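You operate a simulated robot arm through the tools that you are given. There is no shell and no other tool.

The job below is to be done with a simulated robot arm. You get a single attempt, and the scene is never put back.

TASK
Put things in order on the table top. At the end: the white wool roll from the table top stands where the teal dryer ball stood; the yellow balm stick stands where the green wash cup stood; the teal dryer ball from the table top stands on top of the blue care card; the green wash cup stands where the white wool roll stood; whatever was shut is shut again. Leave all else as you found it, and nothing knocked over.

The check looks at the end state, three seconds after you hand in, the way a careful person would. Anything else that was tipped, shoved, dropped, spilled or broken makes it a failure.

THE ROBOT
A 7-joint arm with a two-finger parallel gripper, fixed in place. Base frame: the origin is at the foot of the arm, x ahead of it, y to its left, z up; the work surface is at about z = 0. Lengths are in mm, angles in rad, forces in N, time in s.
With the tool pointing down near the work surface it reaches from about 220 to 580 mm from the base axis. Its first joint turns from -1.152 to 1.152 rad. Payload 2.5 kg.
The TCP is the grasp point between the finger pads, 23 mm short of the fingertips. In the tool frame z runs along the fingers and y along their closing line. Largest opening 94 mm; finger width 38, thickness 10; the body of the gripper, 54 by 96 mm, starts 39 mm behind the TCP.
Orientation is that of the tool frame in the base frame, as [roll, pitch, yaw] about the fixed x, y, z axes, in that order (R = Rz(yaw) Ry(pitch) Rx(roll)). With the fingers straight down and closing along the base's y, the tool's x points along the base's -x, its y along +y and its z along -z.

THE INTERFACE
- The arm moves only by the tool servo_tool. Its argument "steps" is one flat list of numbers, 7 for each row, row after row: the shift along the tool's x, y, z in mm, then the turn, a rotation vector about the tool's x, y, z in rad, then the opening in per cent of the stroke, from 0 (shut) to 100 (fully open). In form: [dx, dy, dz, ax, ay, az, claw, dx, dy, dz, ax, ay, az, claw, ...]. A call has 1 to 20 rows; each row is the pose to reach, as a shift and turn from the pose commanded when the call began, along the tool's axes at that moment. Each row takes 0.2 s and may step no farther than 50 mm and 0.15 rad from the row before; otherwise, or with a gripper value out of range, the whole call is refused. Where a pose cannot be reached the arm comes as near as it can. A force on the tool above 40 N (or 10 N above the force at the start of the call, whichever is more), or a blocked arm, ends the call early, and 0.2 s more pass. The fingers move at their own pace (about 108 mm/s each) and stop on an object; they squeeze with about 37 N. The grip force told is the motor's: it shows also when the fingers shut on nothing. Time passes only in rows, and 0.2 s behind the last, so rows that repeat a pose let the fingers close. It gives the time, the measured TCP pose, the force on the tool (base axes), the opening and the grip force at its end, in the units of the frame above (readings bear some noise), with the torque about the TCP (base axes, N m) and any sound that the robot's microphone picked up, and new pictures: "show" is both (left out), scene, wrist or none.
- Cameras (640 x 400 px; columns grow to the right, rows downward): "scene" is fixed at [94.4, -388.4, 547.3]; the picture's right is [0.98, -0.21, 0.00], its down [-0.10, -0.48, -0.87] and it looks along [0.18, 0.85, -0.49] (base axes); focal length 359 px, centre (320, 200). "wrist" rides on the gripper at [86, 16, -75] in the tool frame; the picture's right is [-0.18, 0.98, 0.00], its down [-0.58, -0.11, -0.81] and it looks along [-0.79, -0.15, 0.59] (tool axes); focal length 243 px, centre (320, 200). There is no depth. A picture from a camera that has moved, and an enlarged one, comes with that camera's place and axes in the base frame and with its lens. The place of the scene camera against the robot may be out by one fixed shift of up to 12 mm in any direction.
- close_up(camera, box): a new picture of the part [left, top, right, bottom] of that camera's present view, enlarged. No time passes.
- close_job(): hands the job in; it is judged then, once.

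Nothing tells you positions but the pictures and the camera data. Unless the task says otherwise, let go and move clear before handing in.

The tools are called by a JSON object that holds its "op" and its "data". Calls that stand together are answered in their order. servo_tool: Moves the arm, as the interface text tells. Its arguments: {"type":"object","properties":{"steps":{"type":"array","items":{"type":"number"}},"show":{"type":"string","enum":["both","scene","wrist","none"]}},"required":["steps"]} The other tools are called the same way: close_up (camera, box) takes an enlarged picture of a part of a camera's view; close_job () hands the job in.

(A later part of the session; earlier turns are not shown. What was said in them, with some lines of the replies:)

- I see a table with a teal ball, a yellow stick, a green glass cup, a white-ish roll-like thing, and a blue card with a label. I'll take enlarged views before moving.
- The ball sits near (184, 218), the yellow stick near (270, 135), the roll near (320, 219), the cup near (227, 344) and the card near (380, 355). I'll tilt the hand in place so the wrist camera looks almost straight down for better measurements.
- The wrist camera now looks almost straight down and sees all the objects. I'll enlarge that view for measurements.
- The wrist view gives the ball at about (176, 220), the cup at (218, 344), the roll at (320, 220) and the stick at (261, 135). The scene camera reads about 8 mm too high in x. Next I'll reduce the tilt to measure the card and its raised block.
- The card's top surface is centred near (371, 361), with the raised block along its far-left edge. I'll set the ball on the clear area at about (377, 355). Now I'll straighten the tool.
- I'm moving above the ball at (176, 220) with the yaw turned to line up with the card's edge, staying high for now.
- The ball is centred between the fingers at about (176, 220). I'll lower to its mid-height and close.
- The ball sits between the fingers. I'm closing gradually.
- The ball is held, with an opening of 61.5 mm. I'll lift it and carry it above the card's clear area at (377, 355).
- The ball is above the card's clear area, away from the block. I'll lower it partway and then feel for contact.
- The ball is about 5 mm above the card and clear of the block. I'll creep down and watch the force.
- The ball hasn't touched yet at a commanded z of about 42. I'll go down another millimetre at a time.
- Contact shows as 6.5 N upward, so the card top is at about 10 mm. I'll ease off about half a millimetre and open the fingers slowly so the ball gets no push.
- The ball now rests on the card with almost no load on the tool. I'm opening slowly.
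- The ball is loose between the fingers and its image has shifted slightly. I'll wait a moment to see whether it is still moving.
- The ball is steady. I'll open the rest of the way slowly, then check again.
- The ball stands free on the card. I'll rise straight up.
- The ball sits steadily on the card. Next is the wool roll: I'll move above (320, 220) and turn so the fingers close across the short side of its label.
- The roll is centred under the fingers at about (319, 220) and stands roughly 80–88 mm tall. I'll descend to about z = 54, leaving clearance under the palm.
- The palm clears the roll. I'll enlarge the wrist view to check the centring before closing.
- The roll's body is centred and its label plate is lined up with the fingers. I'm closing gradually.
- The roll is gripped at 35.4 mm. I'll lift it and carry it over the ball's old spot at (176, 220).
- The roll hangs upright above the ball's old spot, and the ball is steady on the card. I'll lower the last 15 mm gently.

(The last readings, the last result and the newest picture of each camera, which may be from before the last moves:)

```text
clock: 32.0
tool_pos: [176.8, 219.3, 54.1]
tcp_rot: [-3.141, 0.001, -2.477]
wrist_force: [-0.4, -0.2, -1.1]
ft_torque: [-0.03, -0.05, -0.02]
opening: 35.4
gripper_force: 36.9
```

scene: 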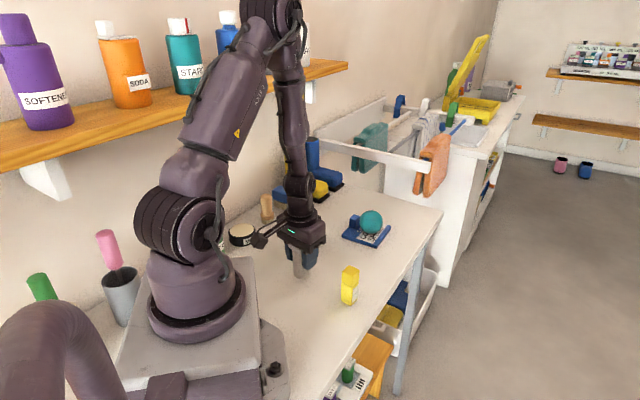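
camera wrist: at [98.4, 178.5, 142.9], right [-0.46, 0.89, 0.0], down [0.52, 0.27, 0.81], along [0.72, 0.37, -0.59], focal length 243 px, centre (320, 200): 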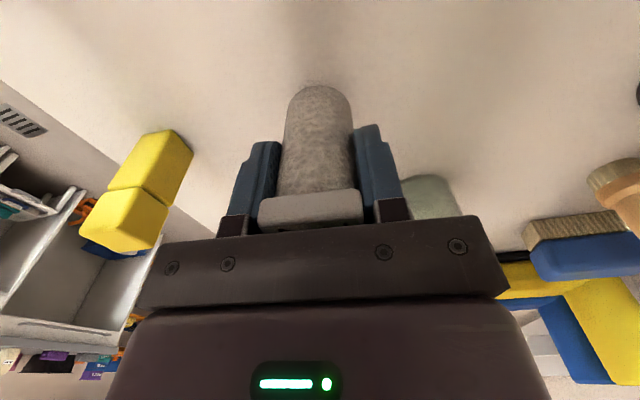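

The roll is at its original grasp height, so it should be touching the table. I'm releasing slowly.

{"op": "servo_tool", "data": {"steps": [0, 0, 0.3, 0, 0, 0, 30, 0, 0, 0.3, 0, 0, 0, 36, 0, 0, 0.3, 0, 0, 0, 38, 0, 0, 0.3, 0, 0, 0, 39, 0, 0, 0.3, 0, 0, 0, 40, 0, 0, 0.3, 0, 0, 0, 42, 0, 0, 0.3, 0, 0, 0, 45, 0, 0, 0.3, 0, 0, 0, 50, 0, 0, 0.3, 0, 0, 0, 60, 0, 0, 0.3, 0, 0, 0, 75, 0, 0, 0.3, 0, 0, 0, 90, 0, 0, 0.3, 0, 0, 0, 100, 0, 0, 0.3, 0, 0, 0, 100], "show": "both"}}

{"op": "close_up", "data": {"camera": "wrist", "box": [210, 70, 450, 240]}}

```text
clock: 34.8
tool_pos: [175.7, 219.5, 54.2]
tcp_rot: [-3.14, 0.002, -2.479]
wrist_force: [-0.4, -0.1, -0.4]
ft_torque: [0.02, 0.0, 0.01]
opening: 94.0
gripper_force: 0.2
camera wrist: at [98.2, 178.8, 127.8], right [-0.46, 0.89, 0.0], down [0.53, 0.27, 0.81], along [0.72, 0.37, -0.59], focal length 243 px, centre (320, 200)
```

scene: 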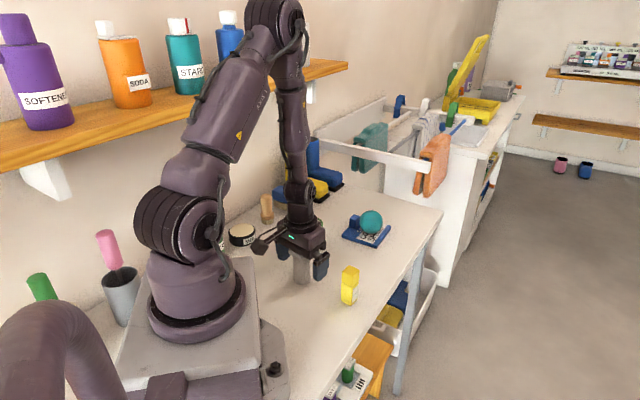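
wrist: 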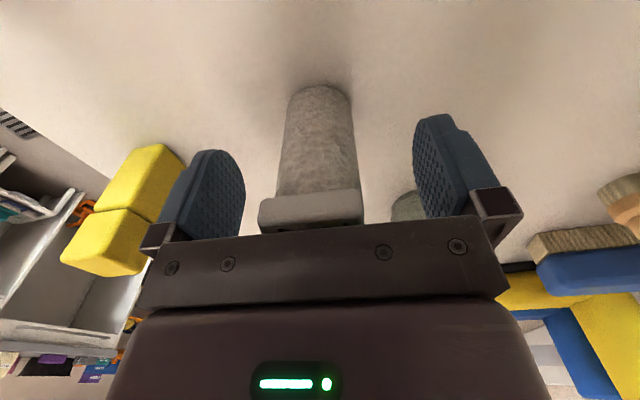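

```text
2.35 times, centred on (330, 155) of wrist
camera zoom: at [98.2, 178.8, 127.8], right [-0.46, 0.89, 0.0], down [0.53, 0.27, 0.81], along [0.72, 0.37, -0.59], focal length 571 px, centre (296, 306)
```

zoom: 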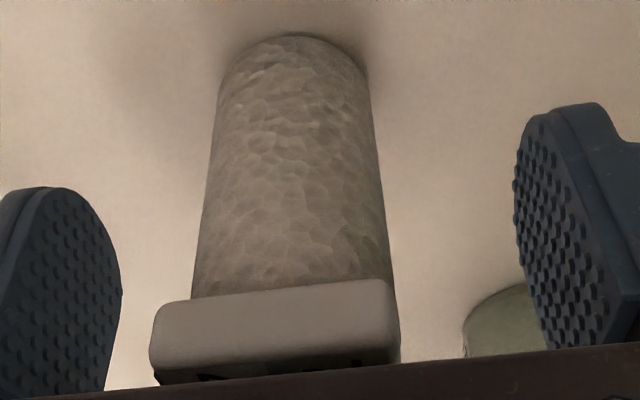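

The roll now stands upright where the ball was. I'll rise straight up, then move above the cup at (218, 344).

{"op": "servo_tool", "data": {"steps": [0, 0, -20, 0, 0, 0, 100, 0, 0, -50, 0, 0, 0, 100, 0, 0, -96, 0, 0, 0, 100, -21.9, 14.5, -96, 0, 0, 0.1326, 100, -43.8, 29, -96, 0, 0, 0.2652, 100, -65.7, 43.4, -96, 0, 0, 0.3978, 100, -87.6, 57.9, -96, 0, 0, 0.5304, 100, -109.5, 72.4, -96, 0, 0, 0.663, 100, -109.5, 72.4, -96, 0, 0, 0.663, 100], "show": "both"}}

{"op": "close_up", "data": {"camera": "wrist", "box": [210, 0, 450, 150]}}

{"op": "close_up", "data": {"camera": "scene", "box": [230, 170, 422, 310]}}

```text
clock: 36.8
tool_pos: [219.5, 345.3, 149.8]
tcp_rot: [3.141, -0.002, 3.14]
wrist_force: [-0.1, -0.9, 0.1]
ft_torque: [-0.03, 0.02, 0.01]
opening: 94.2
gripper_force: 0.2
camera wrist: at [132.2, 360.3, 223.2], right [0.19, 0.98, 0.0], down [0.58, -0.11, 0.81], along [0.79, -0.15, -0.59], focal length 243 px, centre (320, 200)
```

scene: 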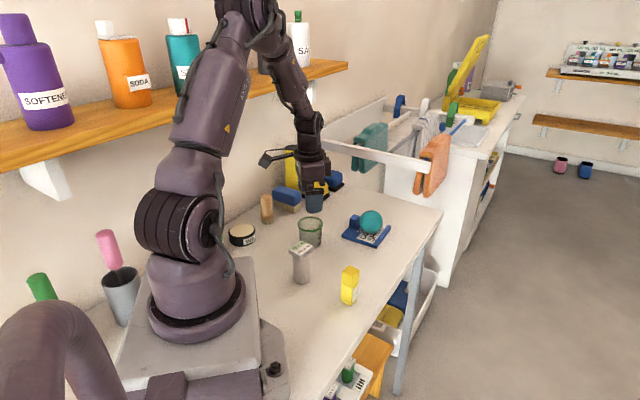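
wrist: 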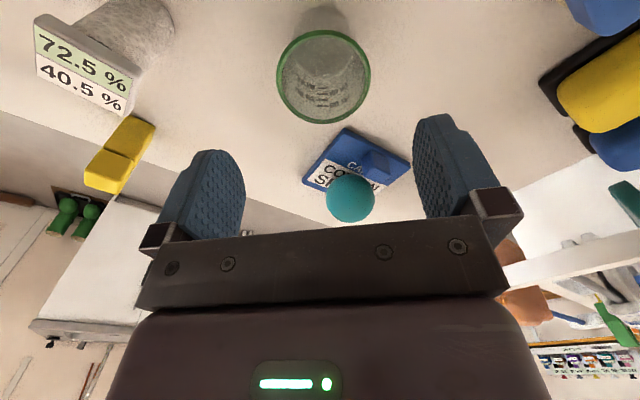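

```text
2.67 times, centred on (330, 75) of wrist
camera zoom: at [132.2, 360.3, 223.2], right [0.19, 0.98, 0.0], down [0.58, -0.11, 0.81], along [0.79, -0.15, -0.59], focal length 647 px, centre (293, 533)
```

zoom: 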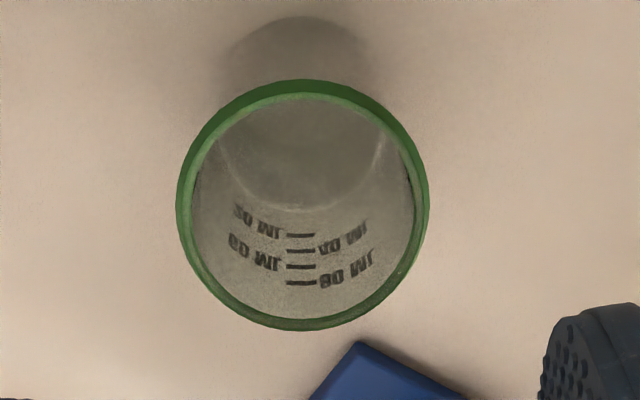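

```text
2.86 times, centred on (326, 240) of scene
camera zoom: at [94.4, -388.4, 547.3], right [0.98, -0.21, 0.0], down [-0.1, -0.48, -0.87], along [0.18, 0.85, -0.49], focal length 1027 px, centre (303, 86)
```

zoom: 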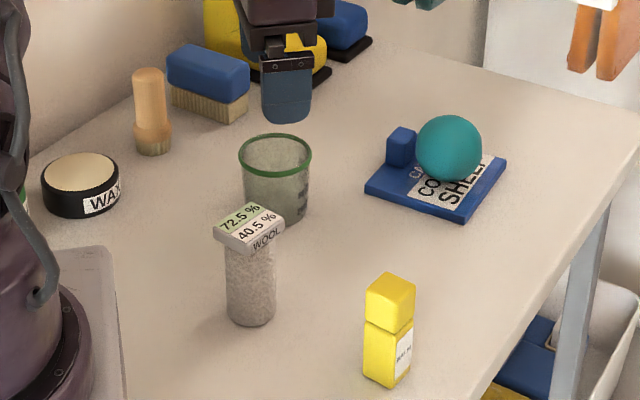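

The cup is centred near (219, 347) and is about 61 mm tall. I'll shift 2.5 mm in y and lower so the pads meet its rim and upper wall.

{"op": "servo_tool", "data": {"steps": [0, 2.5, 30, 0, 0, 0, 100, 0, 2.5, 65, 0, 0, 0, 100, 0, 2.5, 90, 0, 0, 0, 100, 0, 2.5, 100, 0, 0, 0, 100, 0, 2.5, 100, 0, 0, 0, 100], "show": "both"}}

{"op": "close_up", "data": {"camera": "wrist", "box": [150, 90, 500, 260]}}

{"op": "close_up", "data": {"camera": "scene", "box": [260, 170, 380, 270]}}

```text
clock: 38.0
tool_pos: [218.8, 346.7, 48.5]
tcp_rot: [3.141, 0.0, 3.141]
wrist_force: [0.4, -0.3, 0.6]
ft_torque: [-0.01, 0.01, 0.0]
opening: 94.0
gripper_force: 0.1
camera wrist: at [131.9, 362.4, 122.9], right [0.18, 0.98, 0.0], down [0.58, -0.11, 0.81], along [0.79, -0.15, -0.59], focal length 243 px, centre (320, 200)
```

scene: 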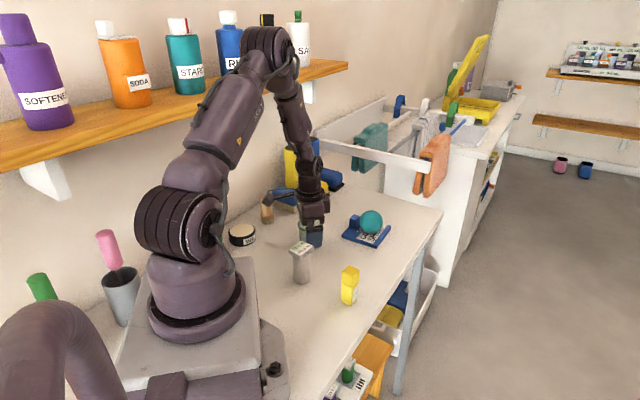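
wrist: 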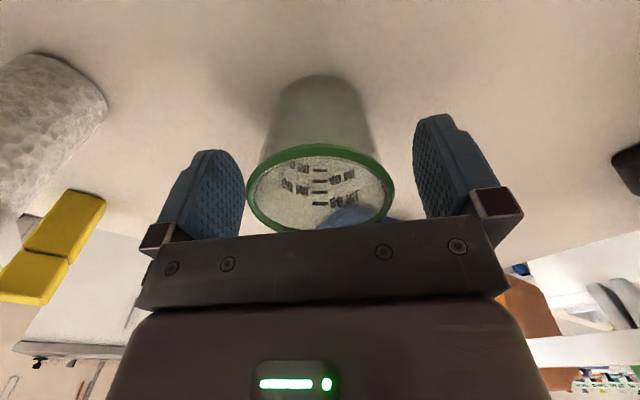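

```text
1.83 times, centred on (325, 175) of wrist
camera zoom: at [131.9, 362.4, 122.9], right [0.18, 0.98, 0.0], down [0.58, -0.11, 0.81], along [0.79, -0.15, -0.59], focal length 444 px, centre (311, 246)
```

zoom: 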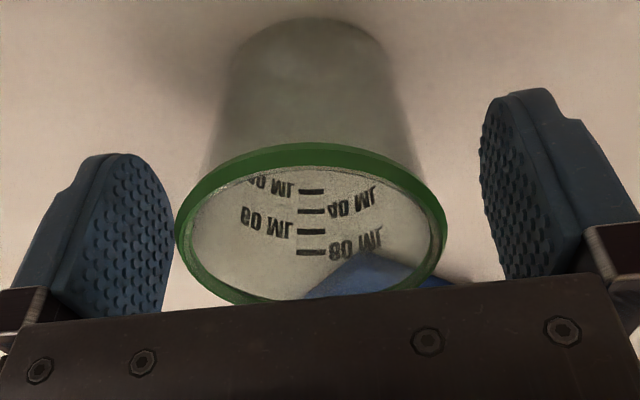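

```text
4.00 times, centred on (320, 220) of scene
camera zoom: at [94.4, -388.4, 547.3], right [0.98, -0.21, 0.0], down [-0.1, -0.48, -0.87], along [0.18, 0.85, -0.49], focal length 1437 px, centre (320, 120)
```

zoom: 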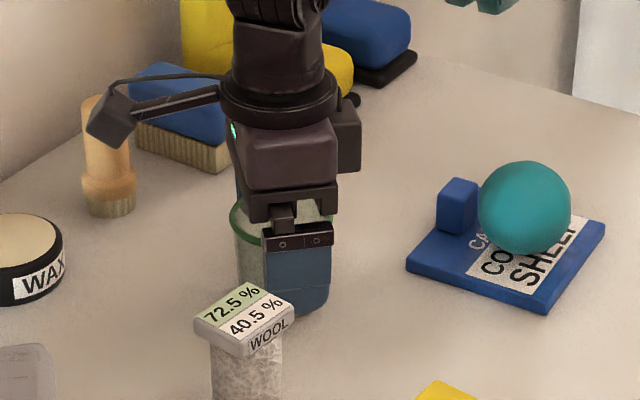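

The cup is centred between the pads. I'm closing gradually.

{"op": "servo_tool", "data": {"steps": [0, 0, 0, 0, 0, 0, 88, 0, 0, 0, 0, 0, 0, 78, 0, 0, 0, 0, 0, 0, 74, 0, 0, 0, 0, 0, 0, 71, 0, 0, 0, 0, 0, 0, 69, 0, 0, 0, 0, 0, 0, 67, 0, 0, 0, 0, 0, 0, 64, 0, 0, 0, 0, 0, 0, 60, 0, 0, 0, 0, 0, 0, 55, 0, 0, 0, 0, 0, 0, 50, 0, 0, 0, 0, 0, 0, 50], "show": "wrist"}}

{"op": "close_up", "data": {"camera": "wrist", "box": [150, 60, 500, 260]}}

```text
clock: 40.4
tool_pos: [218.3, 346.9, 48.9]
tcp_rot: [3.141, 0.0, 3.14]
wrist_force: [1.1, 0.9, 0.2]
ft_torque: [-0.02, 0.02, 0.02]
opening: 59.3
gripper_force: 37.2
camera wrist: at [132.0, 362.4, 123.2], right [0.18, 0.98, 0.0], down [0.58, -0.11, 0.81], along [0.79, -0.15, -0.59], focal length 243 px, centre (320, 200)
```

wrist: 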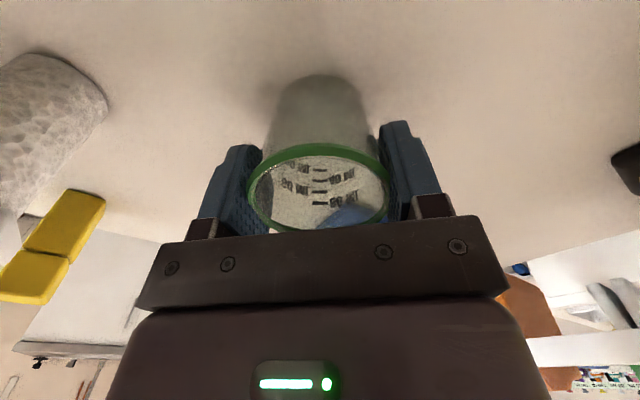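

```text
1.83 times, centred on (325, 160) of wrist
camera zoom: at [132.0, 362.4, 123.2], right [0.18, 0.98, 0.0], down [0.58, -0.11, 0.81], along [0.79, -0.15, -0.59], focal length 444 px, centre (311, 273)
```

zoom: 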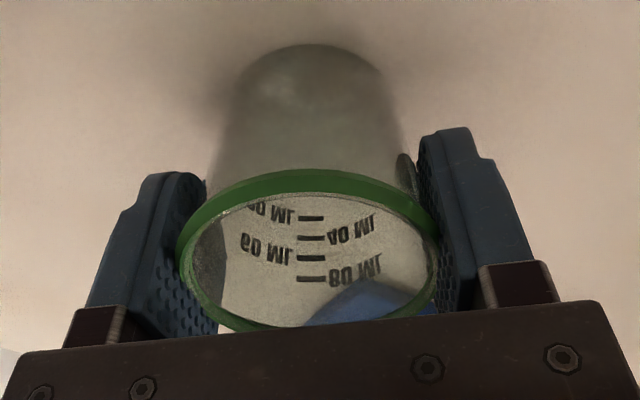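

The cup is held with a 59 mm opening. I'll lift it level and carry it over the roll's old spot at (318, 220).

{"op": "servo_tool", "data": {"steps": [0, 0, -15, 0, 0, 0, 50, 0, 0, -45, 0, 0, 0, 50, 0, 0, -80, 0, 0, 0, 50, 0, 0, -95, 0, 0, 0, 50, -16.6, -21.2, -95, 0, 0, 0, 50, -33.2, -42.3, -95, 0, 0, 0, 50, -49.9, -63.5, -95, 0, 0, 0, 50, -66.5, -84.7, -95, 0, 0, 0, 50, -83.1, -105.8, -95, 0, 0, 0, 50, -99.7, -127, -95, 0, 0, 0, 50, -99.7, -127, -95, 0, 0, 0, 50], "show": "both"}}

{"op": "close_up", "data": {"camera": "scene", "box": [260, 150, 420, 310]}}

```text
clock: 42.8
tool_pos: [318.0, 219.2, 144.4]
tcp_rot: [3.141, 0.0, 3.141]
wrist_force: [0.4, -0.3, -0.9]
ft_torque: [0.04, -0.03, -0.02]
opening: 59.2
gripper_force: 37.2
camera wrist: at [231.5, 235.6, 218.5], right [0.18, 0.98, 0.0], down [0.58, -0.11, 0.81], along [0.79, -0.15, -0.59], focal length 243 px, centre (320, 200)
```

scene: 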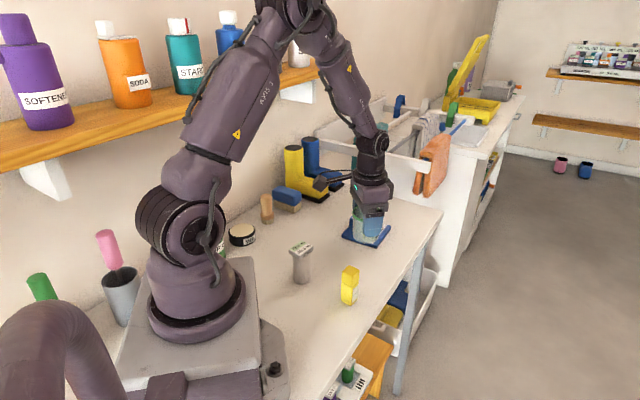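
wrist: 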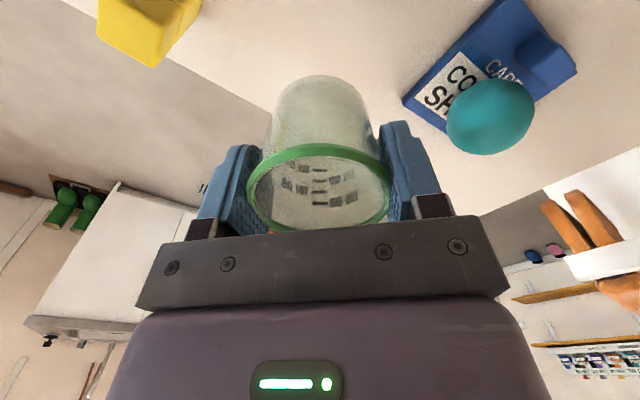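

```text
2.50 times, centred on (340, 230) of scene
camera zoom: at [94.4, -388.4, 547.3], right [0.98, -0.21, 0.0], down [-0.1, -0.48, -0.87], along [0.18, 0.85, -0.49], focal length 898 px, centre (270, 125)
```

zoom: 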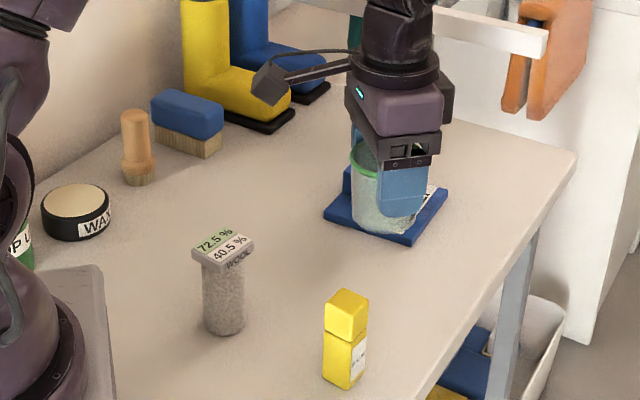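

The cup hangs level above the roll's old spot. I'll lower it and slow down near the table.

{"op": "servo_tool", "data": {"steps": [0, 0, 35, 0, 0, 0, 50, 0, 0, 65, 0, 0, 0, 50, 0, 0, 82, 0, 0, 0, 50, 0, 0, 90, 0, 0, 0, 50, 0, 0, 93, 0, 0, 0, 50, 0, 0, 94.3, 0, 0, 0, 50, 0, 0, 94.3, 0, 0, 0, 50], "show": "none"}}

```text
clock: 44.4
tool_pos: [317.7, 219.6, 49.6]
tcp_rot: [-3.141, -0.002, 3.141]
wrist_force: [0.1, 0.4, -0.7]
ft_torque: [-0.01, 0.01, 0.01]
opening: 59.4
gripper_force: 37.3
```

{"op": "servo_tool", "data": {"steps": [0, 0, 0.6, 0, 0, 0, 50, 0, 0, 0.6, 0, 0, 0, 50], "show": "none"}}

```text
clock: 45.0
tool_pos: [317.9, 220.0, 47.8]
tcp_rot: [3.141, -0.001, 3.14]
wrist_force: [0.0, 0.8, -0.3]
ft_torque: [-0.01, 0.0, 0.04]
opening: 59.4
gripper_force: 37.2
```

The cup is at its original height above the table. I'm releasing slowly.

{"op": "servo_tool", "data": {"steps": [0, 0, 0.3, 0, 0, 0, 50, 0, 0, 0.3, 0, 0, 0, 58, 0, 0, 0.3, 0, 0, 0, 61, 0, 0, 0.3, 0, 0, 0, 63, 0, 0, 0.3, 0, 0, 0, 64, 0, 0, 0.3, 0, 0, 0, 65, 0, 0, 0.3, 0, 0, 0, 66.5, 0, 0, 0.3, 0, 0, 0, 68, 0, 0, 0.3, 0, 0, 0, 71, 0, 0, 0.3, 0, 0, 0, 75, 0, 0, 0.3, 0, 0, 0, 82, 0, 0, 0.3, 0, 0, 0, 90, 0, 0, 0.3, 0, 0, 0, 100, 0, 0, 0.3, 0, 0, 0, 100], "show": "both"}}

{"op": "close_up", "data": {"camera": "wrist", "box": [150, 60, 500, 260]}}

```text
clock: 48.0
tool_pos: [317.5, 220.3, 49.4]
tcp_rot: [3.141, 0.001, -3.141]
wrist_force: [0.2, -1.0, -0.9]
ft_torque: [-0.01, 0.0, 0.03]
opening: 93.5
gripper_force: 0.0
camera wrist: at [231.4, 235.6, 123.1], right [0.18, 0.98, 0.0], down [0.58, -0.11, 0.81], along [0.79, -0.15, -0.59], focal length 243 px, centre (320, 200)
```

scene: 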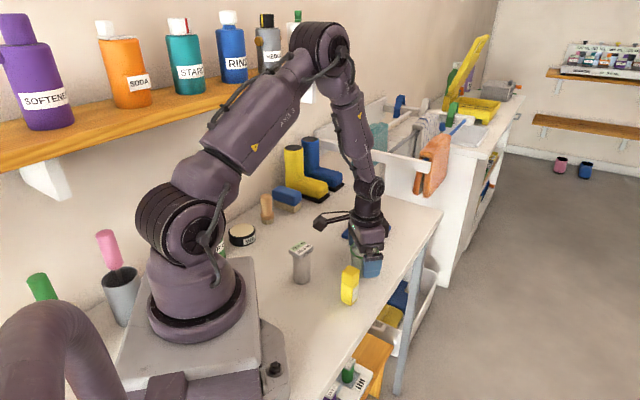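
wrist: 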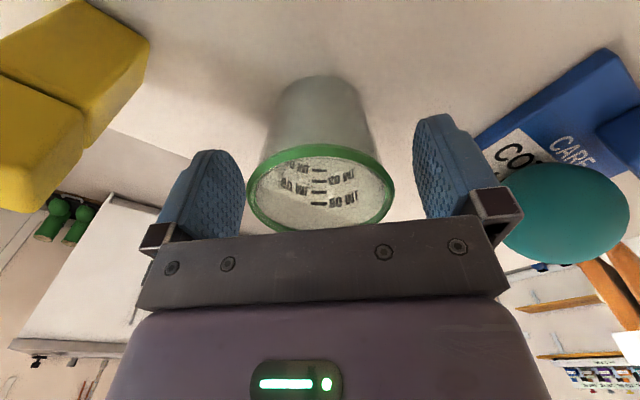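

```text
1.83 times, centred on (325, 160) of wrist
camera zoom: at [231.4, 235.6, 123.1], right [0.18, 0.98, 0.0], down [0.58, -0.11, 0.81], along [0.79, -0.15, -0.59], focal length 444 px, centre (311, 273)
```

zoom: 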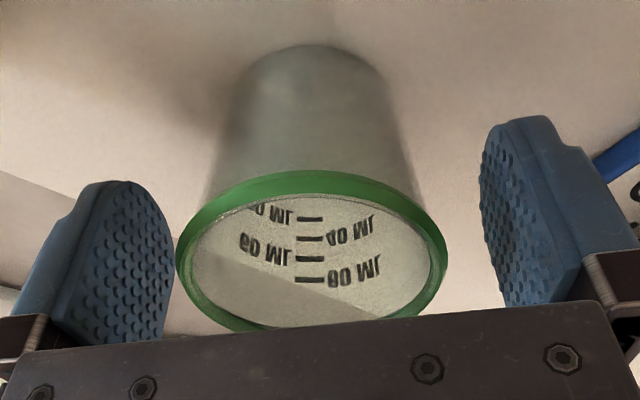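

The cup stands where the roll was. I'll rise straight up and move above the yellow stick at (261, 135), turning 45° to match its faces.

{"op": "servo_tool", "data": {"steps": [0, 0, -20, 0, 0, 0, 100, 0, 0, -55, 0, 0, 0, 100, 0, 0, -100, 0, 0, 0, 100, 9.5, -14.2, -110, 0, 0, -0.131, 100, 19, -28.4, -110, 0, 0, -0.262, 100, 28.4, -42.6, -110, 0, 0, -0.393, 100, 37.9, -56.8, -110, 0, 0, -0.524, 100, 47.4, -71, -110, 0, 0, -0.655, 100, 56.9, -85.2, -110, 0, 0, -0.785, 100, 56.9, -85.2, -110, 0, 0, -0.785, 70, 56.9, -85.2, -110, 0, 0, -0.785, 70], "show": "both"}}

{"op": "close_up", "data": {"camera": "wrist", "box": [240, 0, 400, 100]}}

{"op": "close_up", "data": {"camera": "scene", "box": [260, 170, 420, 310]}}

```text
clock: 50.4
tool_pos: [262.4, 134.0, 159.4]
tcp_rot: [3.141, -0.001, -2.355]
wrist_force: [-0.2, -0.4, 0.1]
ft_torque: [-0.03, -0.01, 0.01]
opening: 65.8
gripper_force: 0.0
camera wrist: at [189.0, 83.9, 233.7], right [-0.57, 0.82, 0.0], down [0.49, 0.33, 0.81], along [0.67, 0.46, -0.59], focal length 243 px, centre (320, 200)
```

scene: 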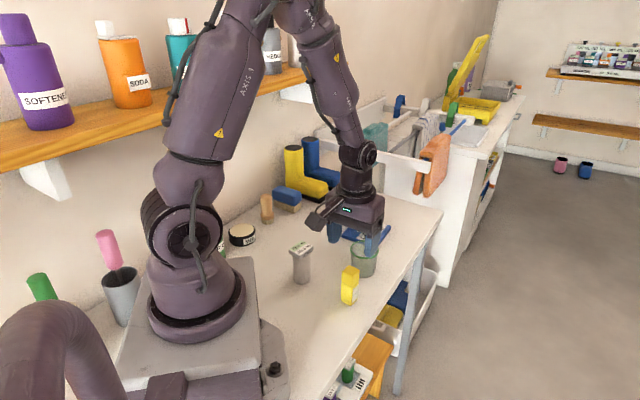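
wrist: 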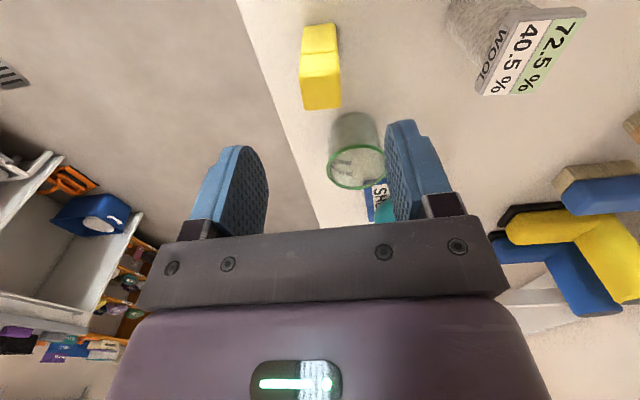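

```text
4.00 times, centred on (320, 50) of wrist
camera zoom: at [189.0, 83.9, 233.7], right [-0.57, 0.82, 0.0], down [0.49, 0.33, 0.81], along [0.67, 0.46, -0.59], focal length 970 px, centre (320, 800)
```

zoom: 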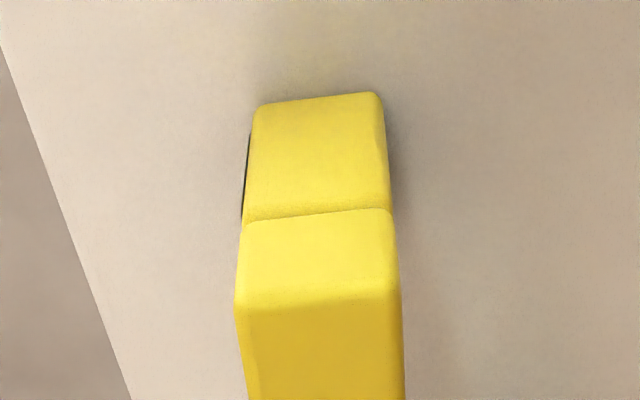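

```text
2.86 times, centred on (340, 240) of scene
camera zoom: at [94.4, -388.4, 547.3], right [0.98, -0.21, 0.0], down [-0.1, -0.48, -0.87], along [0.18, 0.85, -0.49], focal length 1027 px, centre (263, 86)
```

zoom: 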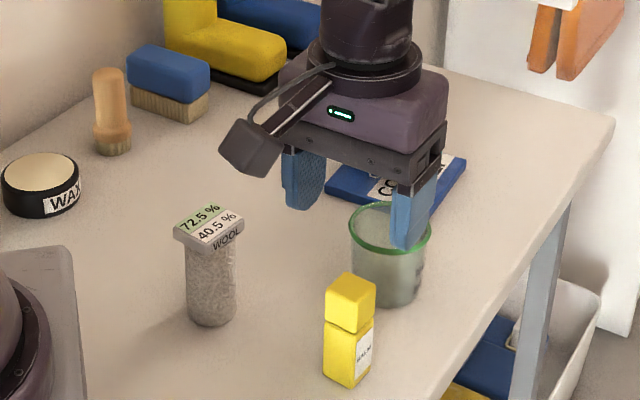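

The stick is at about (261.5, 135.6) and needs about 0.1 rad more yaw to square the fingers to its faces. I'll adjust, then lower to z = 50.

{"op": "servo_tool", "data": {"steps": [-0.6, 0.3, 10, 0, 0, 0.105, 70, -0.6, 0.3, 40, 0, 0, 0.105, 70, -0.6, 0.3, 75, 0, 0, 0.105, 70, -0.6, 0.3, 98, 0, 0, 0.105, 70, -0.6, 0.3, 108, 0, 0, 0.105, 70, -0.6, 0.3, 110, 0, 0, 0.105, 70, -0.6, 0.3, 110, 0, 0, 0.105, 70], "show": "both"}}

{"op": "close_up", "data": {"camera": "wrist", "box": [210, 70, 450, 240]}}

{"op": "close_up", "data": {"camera": "scene", "box": [280, 200, 420, 320]}}

```text
clock: 52.0
tool_pos: [261.5, 133.6, 48.7]
tcp_rot: [-3.14, -0.001, -2.461]
wrist_force: [-0.8, -0.4, 0.7]
ft_torque: [0.02, 0.0, -0.01]
opening: 66.0
gripper_force: 0.1
camera wrist: at [184.0, 92.5, 122.9], right [-0.47, 0.88, 0.0], down [0.52, 0.28, 0.81], along [0.71, 0.38, -0.59], focal length 243 px, centre (320, 200)
```

scene: 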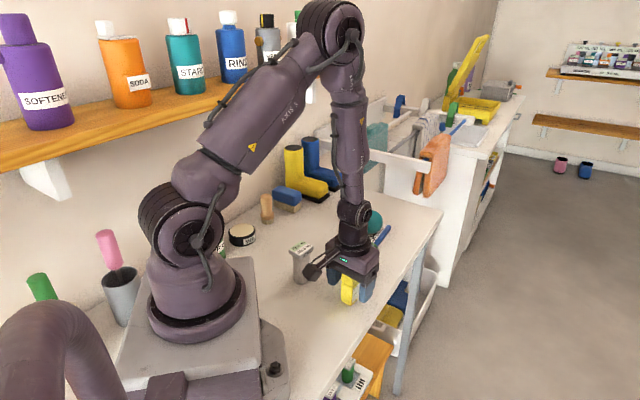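
wrist: 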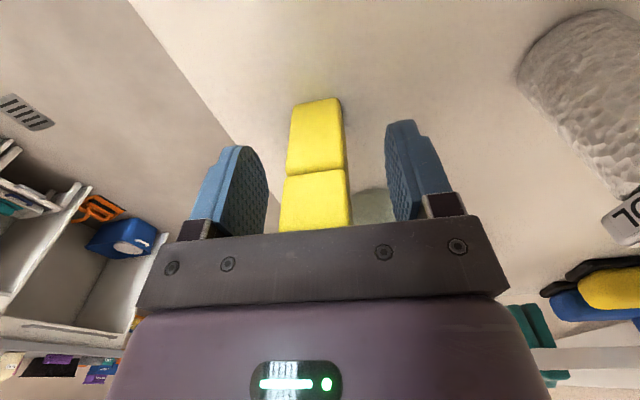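

```text
2.35 times, centred on (330, 155) of wrist
camera zoom: at [184.0, 92.5, 122.9], right [-0.47, 0.88, 0.0], down [0.52, 0.28, 0.81], along [0.71, 0.38, -0.59], focal length 571 px, centre (296, 306)
```

zoom: 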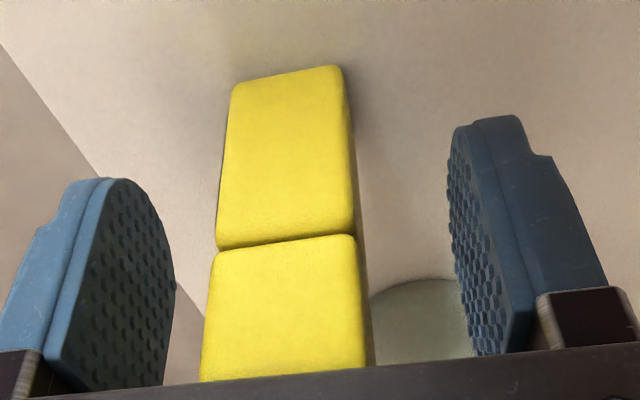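

```text
3.33 times, centred on (350, 260) of scene
camera zoom: at [94.4, -388.4, 547.3], right [0.98, -0.21, 0.0], down [-0.1, -0.48, -0.87], along [0.18, 0.85, -0.49], focal length 1198 px, centre (220, 0)
```

zoom: 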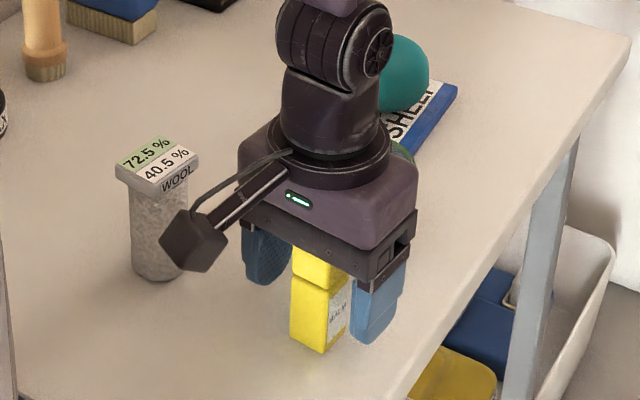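

The fingers are square to the stick and centred on it. I'm closing gradually.

{"op": "servo_tool", "data": {"steps": [0, 0, 0, 0, 0, 0, 55, 0, 0, 0, 0, 0, 0, 42, 0, 0, 0, 0, 0, 0, 34, 0, 0, 0, 0, 0, 0, 30, 0, 0, 0, 0, 0, 0, 27, 0, 0, 0, 0, 0, 0, 25, 0, 0, 0, 0, 0, 0, 22, 0, 0, 0, 0, 0, 0, 17, 0, 0, 0, 0, 0, 0, 12, 0, 0, 0, 0, 0, 0, 12], "show": "wrist"}}

{"op": "close_up", "data": {"camera": "wrist", "box": [210, 70, 450, 240]}}

```text
clock: 54.2
tool_pos: [262.5, 135.5, 48.2]
tcp_rot: [3.141, -0.001, -2.46]
wrist_force: [0.0, -0.1, -0.3]
ft_torque: [0.01, 0.0, 0.0]
opening: 27.2
gripper_force: 37.4
camera wrist: at [183.9, 92.4, 123.1], right [-0.47, 0.88, 0.0], down [0.52, 0.28, 0.81], along [0.71, 0.38, -0.59], focal length 243 px, centre (320, 200)
```

wrist: 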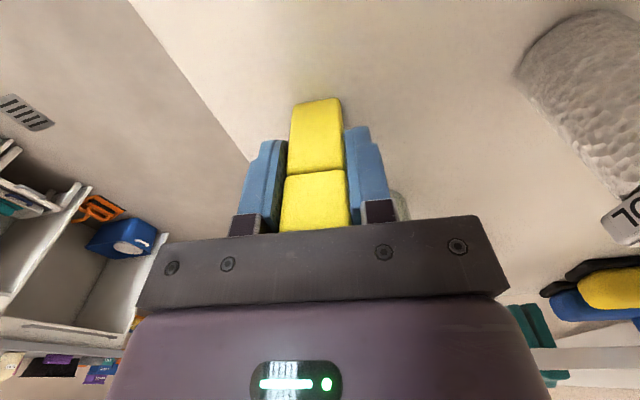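

```text
2.35 times, centred on (330, 155) of wrist
camera zoom: at [183.9, 92.4, 123.1], right [-0.47, 0.88, 0.0], down [0.52, 0.28, 0.81], along [0.71, 0.38, -0.59], focal length 571 px, centre (296, 306)
```

zoom: 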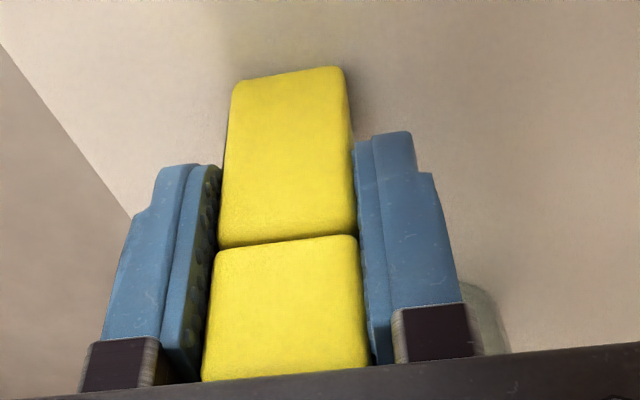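

The stick is held with a 27 mm opening. I'll lift it high and carry it to the cup's old spot at (219, 347).

{"op": "servo_tool", "data": {"steps": [0, 0, -20, 0, 0, 0, 12, 0, 0, -60, 0, 0, 0, 12, 0, 0, -105, 0, 0, 0, 12, -16.7, 31.9, -105, 0, 0, 0, 12, -33.3, 63.8, -105, 0, 0, 0, 12, -50, 95.6, -105, 0, 0, 0, 12, -66.7, 127.5, -105, 0, 0, 0, 12, -83.3, 159.4, -105, 0, 0, 0, 12, -100, 191.3, -105, 0, 0, 0, 12, -100, 191.3, -105, 0, 0, 0, 12, -100, 191.3, -60, 0, 0, 0, 12, -100, 191.3, -30, 0, 0, 0, 12, -100, 191.3, -15, 0, 0, 0, 12, -100, 191.3, -15, 0, 0, 0, 12], "show": "both"}}

{"op": "close_up", "data": {"camera": "scene", "box": [240, 170, 420, 310]}}

```text
clock: 57.2
tool_pos: [219.7, 347.3, 62.8]
tcp_rot: [3.141, 0.0, -2.46]
wrist_force: [-0.4, 0.6, -1.2]
ft_torque: [0.0, 0.01, 0.0]
opening: 26.9
gripper_force: 37.3
camera wrist: at [141.4, 304.7, 137.9], right [-0.47, 0.88, 0.0], down [0.52, 0.28, 0.81], along [0.71, 0.38, -0.59], focal length 243 px, centre (320, 200)
```

scene: 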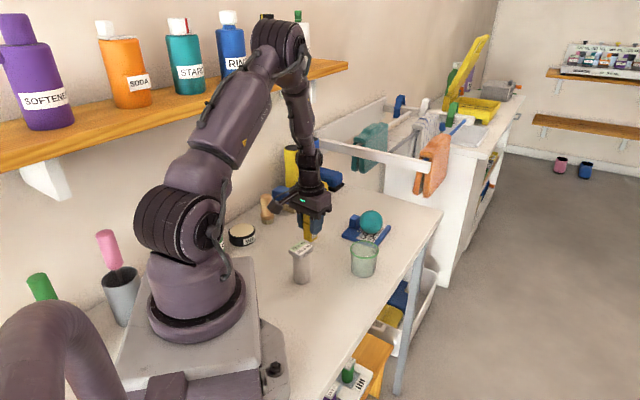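
wrist: 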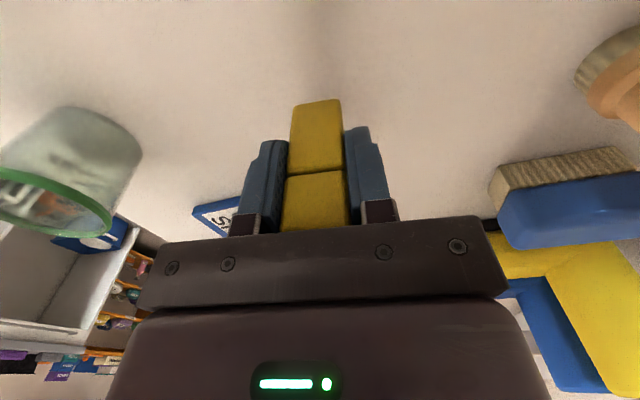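

```text
2.86 times, centred on (330, 240) of scene
camera zoom: at [94.4, -388.4, 547.3], right [0.98, -0.21, 0.0], down [-0.1, -0.48, -0.87], along [0.18, 0.85, -0.49], focal length 1027 px, centre (291, 86)
```

zoom: 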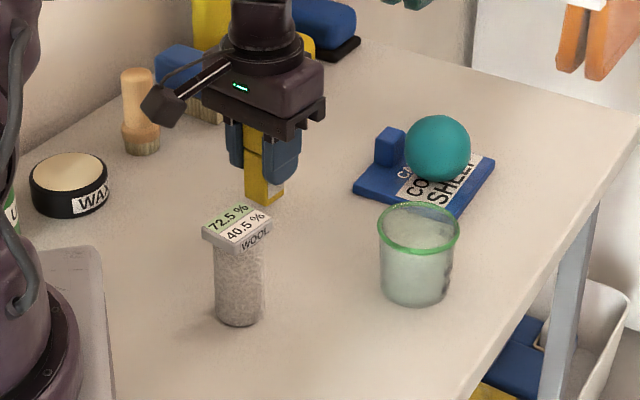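

The stick hangs over the cup's old spot, and everything else looks upright. I'll lower the last 15 mm gently.

{"op": "servo_tool", "data": {"steps": [0, 0, 6, 0, 0, 0, 12, 0, 0, 11, 0, 0, 0, 12, 0, 0, 13.5, 0, 0, 0, 12, 0, 0, 14.5, 0, 0, 0, 12, 0, 0, 14.5, 0, 0, 0, 12], "show": "none"}}

```text
clock: 58.4
tool_pos: [219.9, 345.7, 49.8]
tcp_rot: [-3.141, 0.001, -2.46]
wrist_force: [-0.3, 0.5, 0.0]
ft_torque: [-0.02, -0.02, 0.0]
opening: 27.1
gripper_force: 36.6
```

{"op": "servo_tool", "data": {"steps": [0, 0, 0.4, 0, 0, 0, 12, 0, 0, 0.6, 0, 0, 0, 12], "show": "none"}}

```text
clock: 59.0
tool_pos: [219.7, 346.0, 48.9]
tcp_rot: [3.14, 0.001, -2.461]
wrist_force: [-1.2, -0.4, -0.5]
ft_torque: [-0.02, 0.01, 0.01]
opening: 27.3
gripper_force: 37.0
```

The stick is at its original grasp height. I'm releasing slowly.

{"op": "servo_tool", "data": {"steps": [0, 0, 0, 0, 0, 0, 22, 0, 0, 0, 0, 0, 0, 27, 0, 0, 0, 0, 0, 0, 29, 0, 0, 0, 0, 0, 0, 30, 0, 0, 0, 0, 0, 0, 31, 0, 0, 0, 0, 0, 0, 33, 0, 0, 0, 0, 0, 0, 36, 0, 0, 0, 0, 0, 0, 42, 0, 0, 0, 0, 0, 0, 52, 0, 0, 0, 0, 0, 0, 65, 0, 0, 0, 0, 0, 0, 75, 0, 0, 0, 0, 0, 0, 75], "show": "both"}}

{"op": "close_up", "data": {"camera": "wrist", "box": [210, 70, 450, 240]}}

```text
clock: 61.6
tool_pos: [219.2, 347.3, 49.4]
tcp_rot: [3.141, 0.0, -2.46]
wrist_force: [0.0, 0.2, 0.4]
ft_torque: [0.01, 0.01, 0.0]
opening: 70.7
gripper_force: 0.0
camera wrist: at [141.2, 304.6, 123.4], right [-0.47, 0.88, 0.0], down [0.52, 0.28, 0.81], along [0.71, 0.38, -0.59], focal length 243 px, centre (320, 200)
```

scene: 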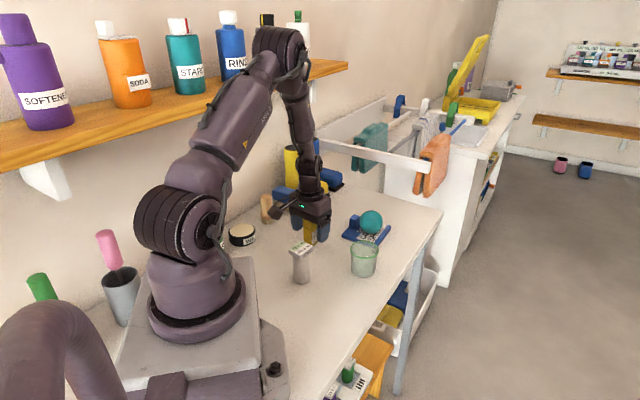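
wrist: 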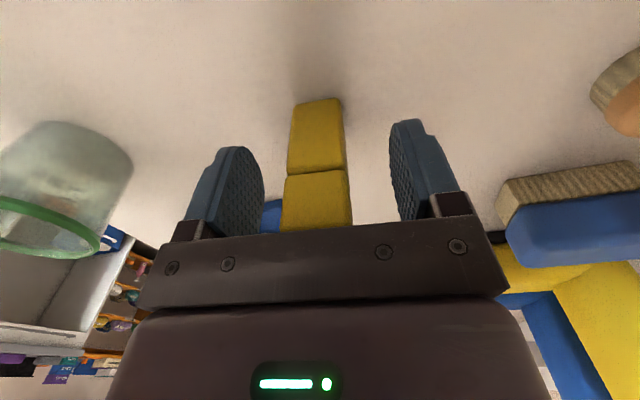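

```text
2.35 times, centred on (330, 155) of wrist
camera zoom: at [141.2, 304.6, 123.4], right [-0.47, 0.88, 0.0], down [0.52, 0.28, 0.81], along [0.71, 0.38, -0.59], focal length 571 px, centre (296, 306)
```

zoom: 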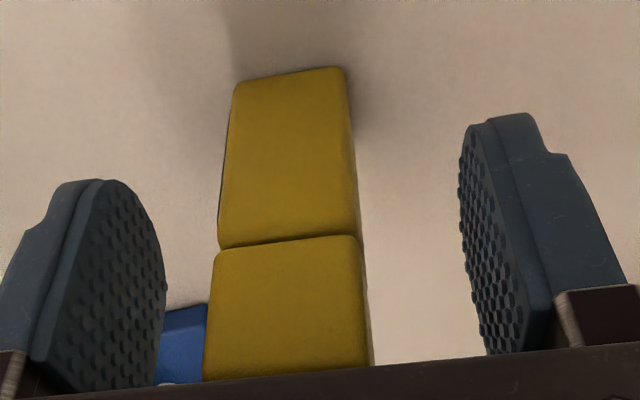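

The stick stands free at the cup's old spot. I'll rise straight up and return to the starting vantage point to verify everything.

{"op": "servo_tool", "data": {"steps": [0, 0, -20, 0, 0, 0, 75, 0, 0, -55, 0, 0, 0, 75, 0, 0, -95, 0, 0, 0, 75, 0, 0, -130, 0, 0, 0, 100, 6.7, -21.8, -152, 0, 0, 0.1133, 100, 13.4, -43.6, -175, 0, 0, 0.2267, 100, 20.1, -65.4, -197, 0, 0, 0.34, 100, 26.8, -87.2, -219, 0, 0, 0.4533, 100, 33.5, -109, -242, 0, 0, 0.5667, 100, 40.2, -130.8, -264, 0, 0, 0.68, 100, 40.2, -130.8, -264, 0, 0, 0.68, 100], "show": "none"}}

{"op": "servo_tool", "data": {"steps": [0, 0, 0, 0, 0.15, 0, 100, 0, 0, 0, 0, 0.3, 0, 100, 0, 0, 0, 0, 0.45, 0, 100, 0, 0, 0, 0, 0.6, 0, 100, 0, 0, 0, 0, 0.6, 0, 100], "show": "both"}}

{"op": "close_up", "data": {"camera": "wrist", "box": [250, 20, 490, 170]}}

{"op": "close_up", "data": {"camera": "scene", "box": [220, 140, 460, 320]}}

```text
clock: 64.0
tool_pos: [269.4, 219.2, 314.1]
tcp_rot: [3.14, -0.001, 3.139]
wrist_force: [0.7, -0.1, 0.1]
ft_torque: [0.04, 0.0, 0.01]
opening: 93.9
gripper_force: 0.0
```

```text
clock: 65.2
tool_pos: [269.8, 220.2, 314.0]
tcp_rot: [-3.142, -0.602, 3.142]
wrist_force: [-0.2, -0.9, -0.5]
ft_torque: [0.0, 0.01, 0.03]
opening: 94.0
gripper_force: 0.1
camera wrist: at [240.5, 235.8, 423.0], right [0.15, 0.98, -0.1], down [0.94, -0.11, 0.34], along [0.32, -0.15, -0.94], focal length 243 px, centre (320, 200)
```

scene: 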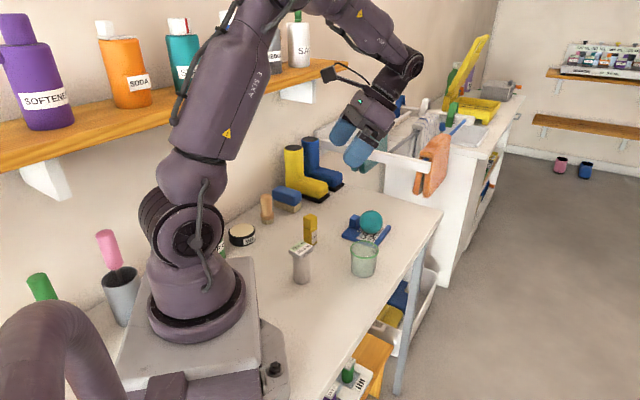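
wrist: 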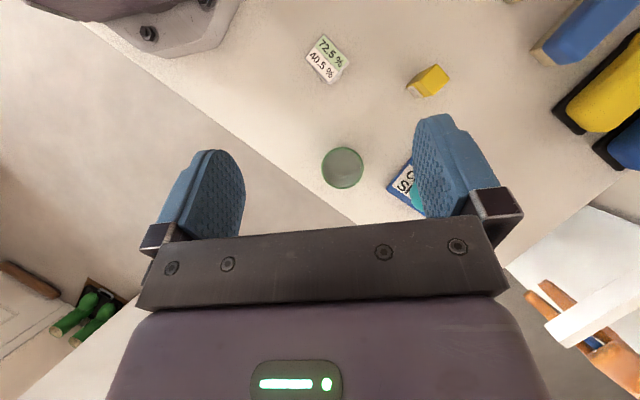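

```text
2.67 times, centred on (370, 95) of wrist
camera zoom: at [240.5, 235.8, 423.0], right [0.15, 0.98, -0.1], down [0.94, -0.11, 0.34], along [0.32, -0.15, -0.94], focal length 647 px, centre (187, 480)
```

zoom: 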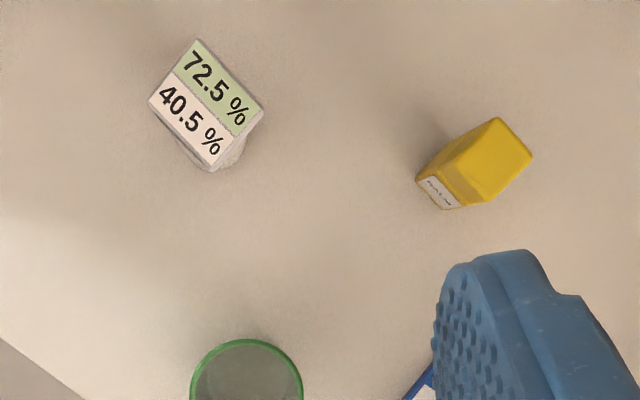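

```text
2.22 times, centred on (340, 230) of scene
camera zoom: at [94.4, -388.4, 547.3], right [0.98, -0.21, 0.0], down [-0.1, -0.48, -0.87], along [0.18, 0.85, -0.49], focal length 798 px, centre (276, 133)
```

zoom: 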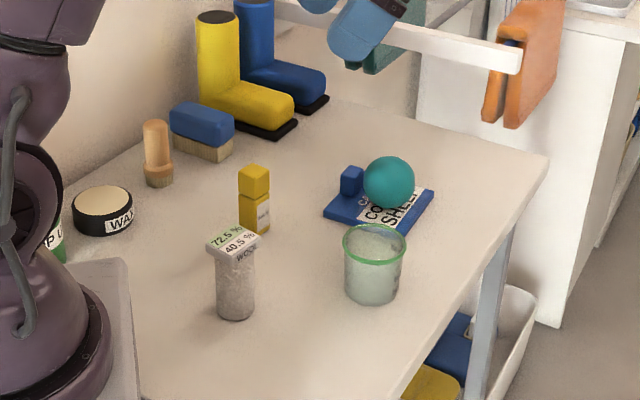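

Comparing with the first pictures: the roll stands on the ball's spot, the cup on the roll's, the stick on the cup's, and the ball is on the card, which hasn't moved. I'll straighten the tool and check once more that the ball is not creeping.

{"op": "close_up", "data": {"camera": "scene", "box": [336, 200, 400, 250]}}

{"op": "servo_tool", "data": {"steps": [0, 0, 0, 0, -0.15, 0, 100, 0, 0, 0, 0, -0.3, 0, 100, 0, 0, 0, 0, -0.45, 0, 100, 0, 0, 0, 0, -0.6, 0, 100, 0, 0, 0, 0, -0.6, 0, 100, 0, 0, 0, 0, -0.6, 0, 100, 0, 0, 0, 0, -0.6, 0, 100, 0, 0, 0, 0, -0.6, 0, 100, 0, 0, 0, 0, -0.6, 0, 100, 0, 0, 0, 0, -0.6, 0, 100, 0, 0, 0, 0, -0.6, 0, 100, 0, 0, 0, 0, -0.6, 0, 100], "show": "both"}}

{"op": "close_up", "data": {"camera": "scene", "box": [336, 200, 400, 250]}}

{"op": "close_up", "data": {"camera": "wrist", "box": [250, 0, 490, 150]}}

```text
8.00 times, centred on (368, 225) of scene
camera zoom: at [94.4, -388.4, 547.3], right [0.98, -0.21, 0.0], down [-0.1, -0.48, -0.87], along [0.18, 0.85, -0.49], focal length 2874 px, centre (-64, 0)
```

zoom: 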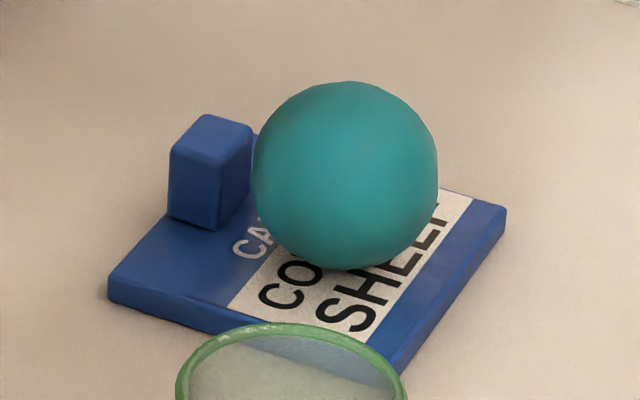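

```text
clock: 67.8
tool_pos: [270.4, 219.9, 313.3]
tcp_rot: [3.141, 0.0, 3.142]
wrist_force: [-0.5, 0.7, 0.2]
ft_torque: [-0.03, 0.01, 0.0]
opening: 94.0
gripper_force: 0.1
camera wrist: at [183.1, 235.7, 387.4], right [0.18, 0.98, 0.0], down [0.58, -0.11, 0.81], along [0.79, -0.15, -0.59], focal length 243 px, centre (320, 200)
```

scene: 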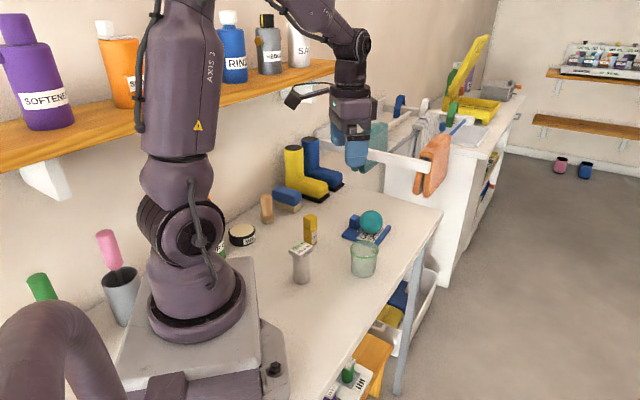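
wrist: 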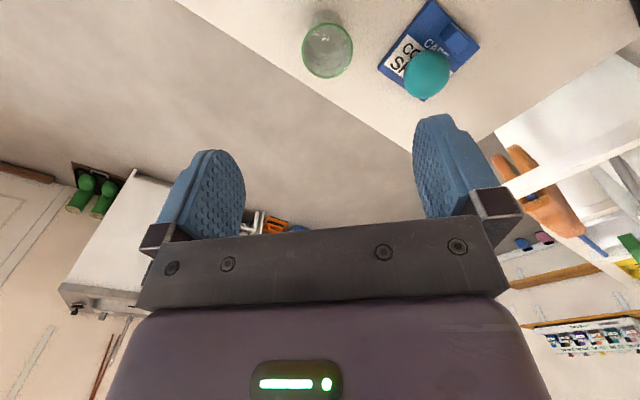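

```text
8.00 times, centred on (368, 225) of scene
camera zoom: at [94.4, -388.4, 547.3], right [0.98, -0.21, 0.0], down [-0.1, -0.48, -0.87], along [0.18, 0.85, -0.49], focal length 2874 px, centre (-64, 0)
```

zoom: 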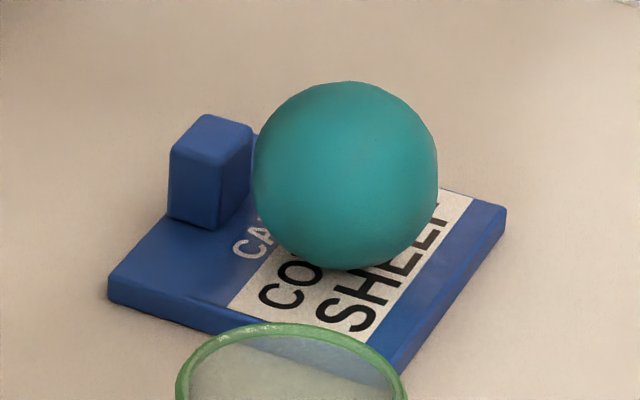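

```text
2.67 times, centred on (370, 75) of wrist
camera zoom: at [183.1, 235.7, 387.4], right [0.18, 0.98, 0.0], down [0.58, -0.11, 0.81], along [0.79, -0.15, -0.59], focal length 647 px, centre (187, 533)
```

zoom: 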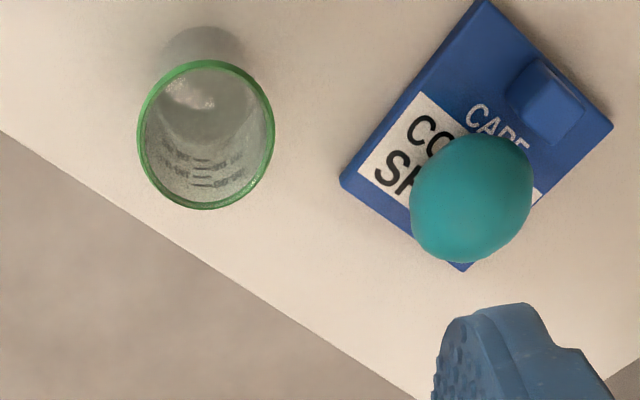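

The ball is in exactly the same place in both pictures taken 2.6 s apart. All four items stand where they should, nothing else has moved, and the arm is clear with the gripper empty, so I'm handing in the job.

{"op": "close_job", "data": {}}

```text
The job is handed in.
```

All four items are in their new places, and I've handed the job in. The result of the check hasn't come back to me.

- **White wool roll:** it stands upright where the teal dryer ball stood.
- **Teal dryer ball:** it rests on the clear part of the blue care card, beside the raised block. It didn't move between two pictures taken 2.6 seconds apart.
- **Green wash cup:** it stands where the wool roll stood.
- **Yellow balm stick:** it stands upright where the green wash cup stood.

I opened nothing, so there was nothing to shut again. In the last pictures the care card was where it started and nothing had been knocked over. The gripper was empty and well clear of the table when I handed in.
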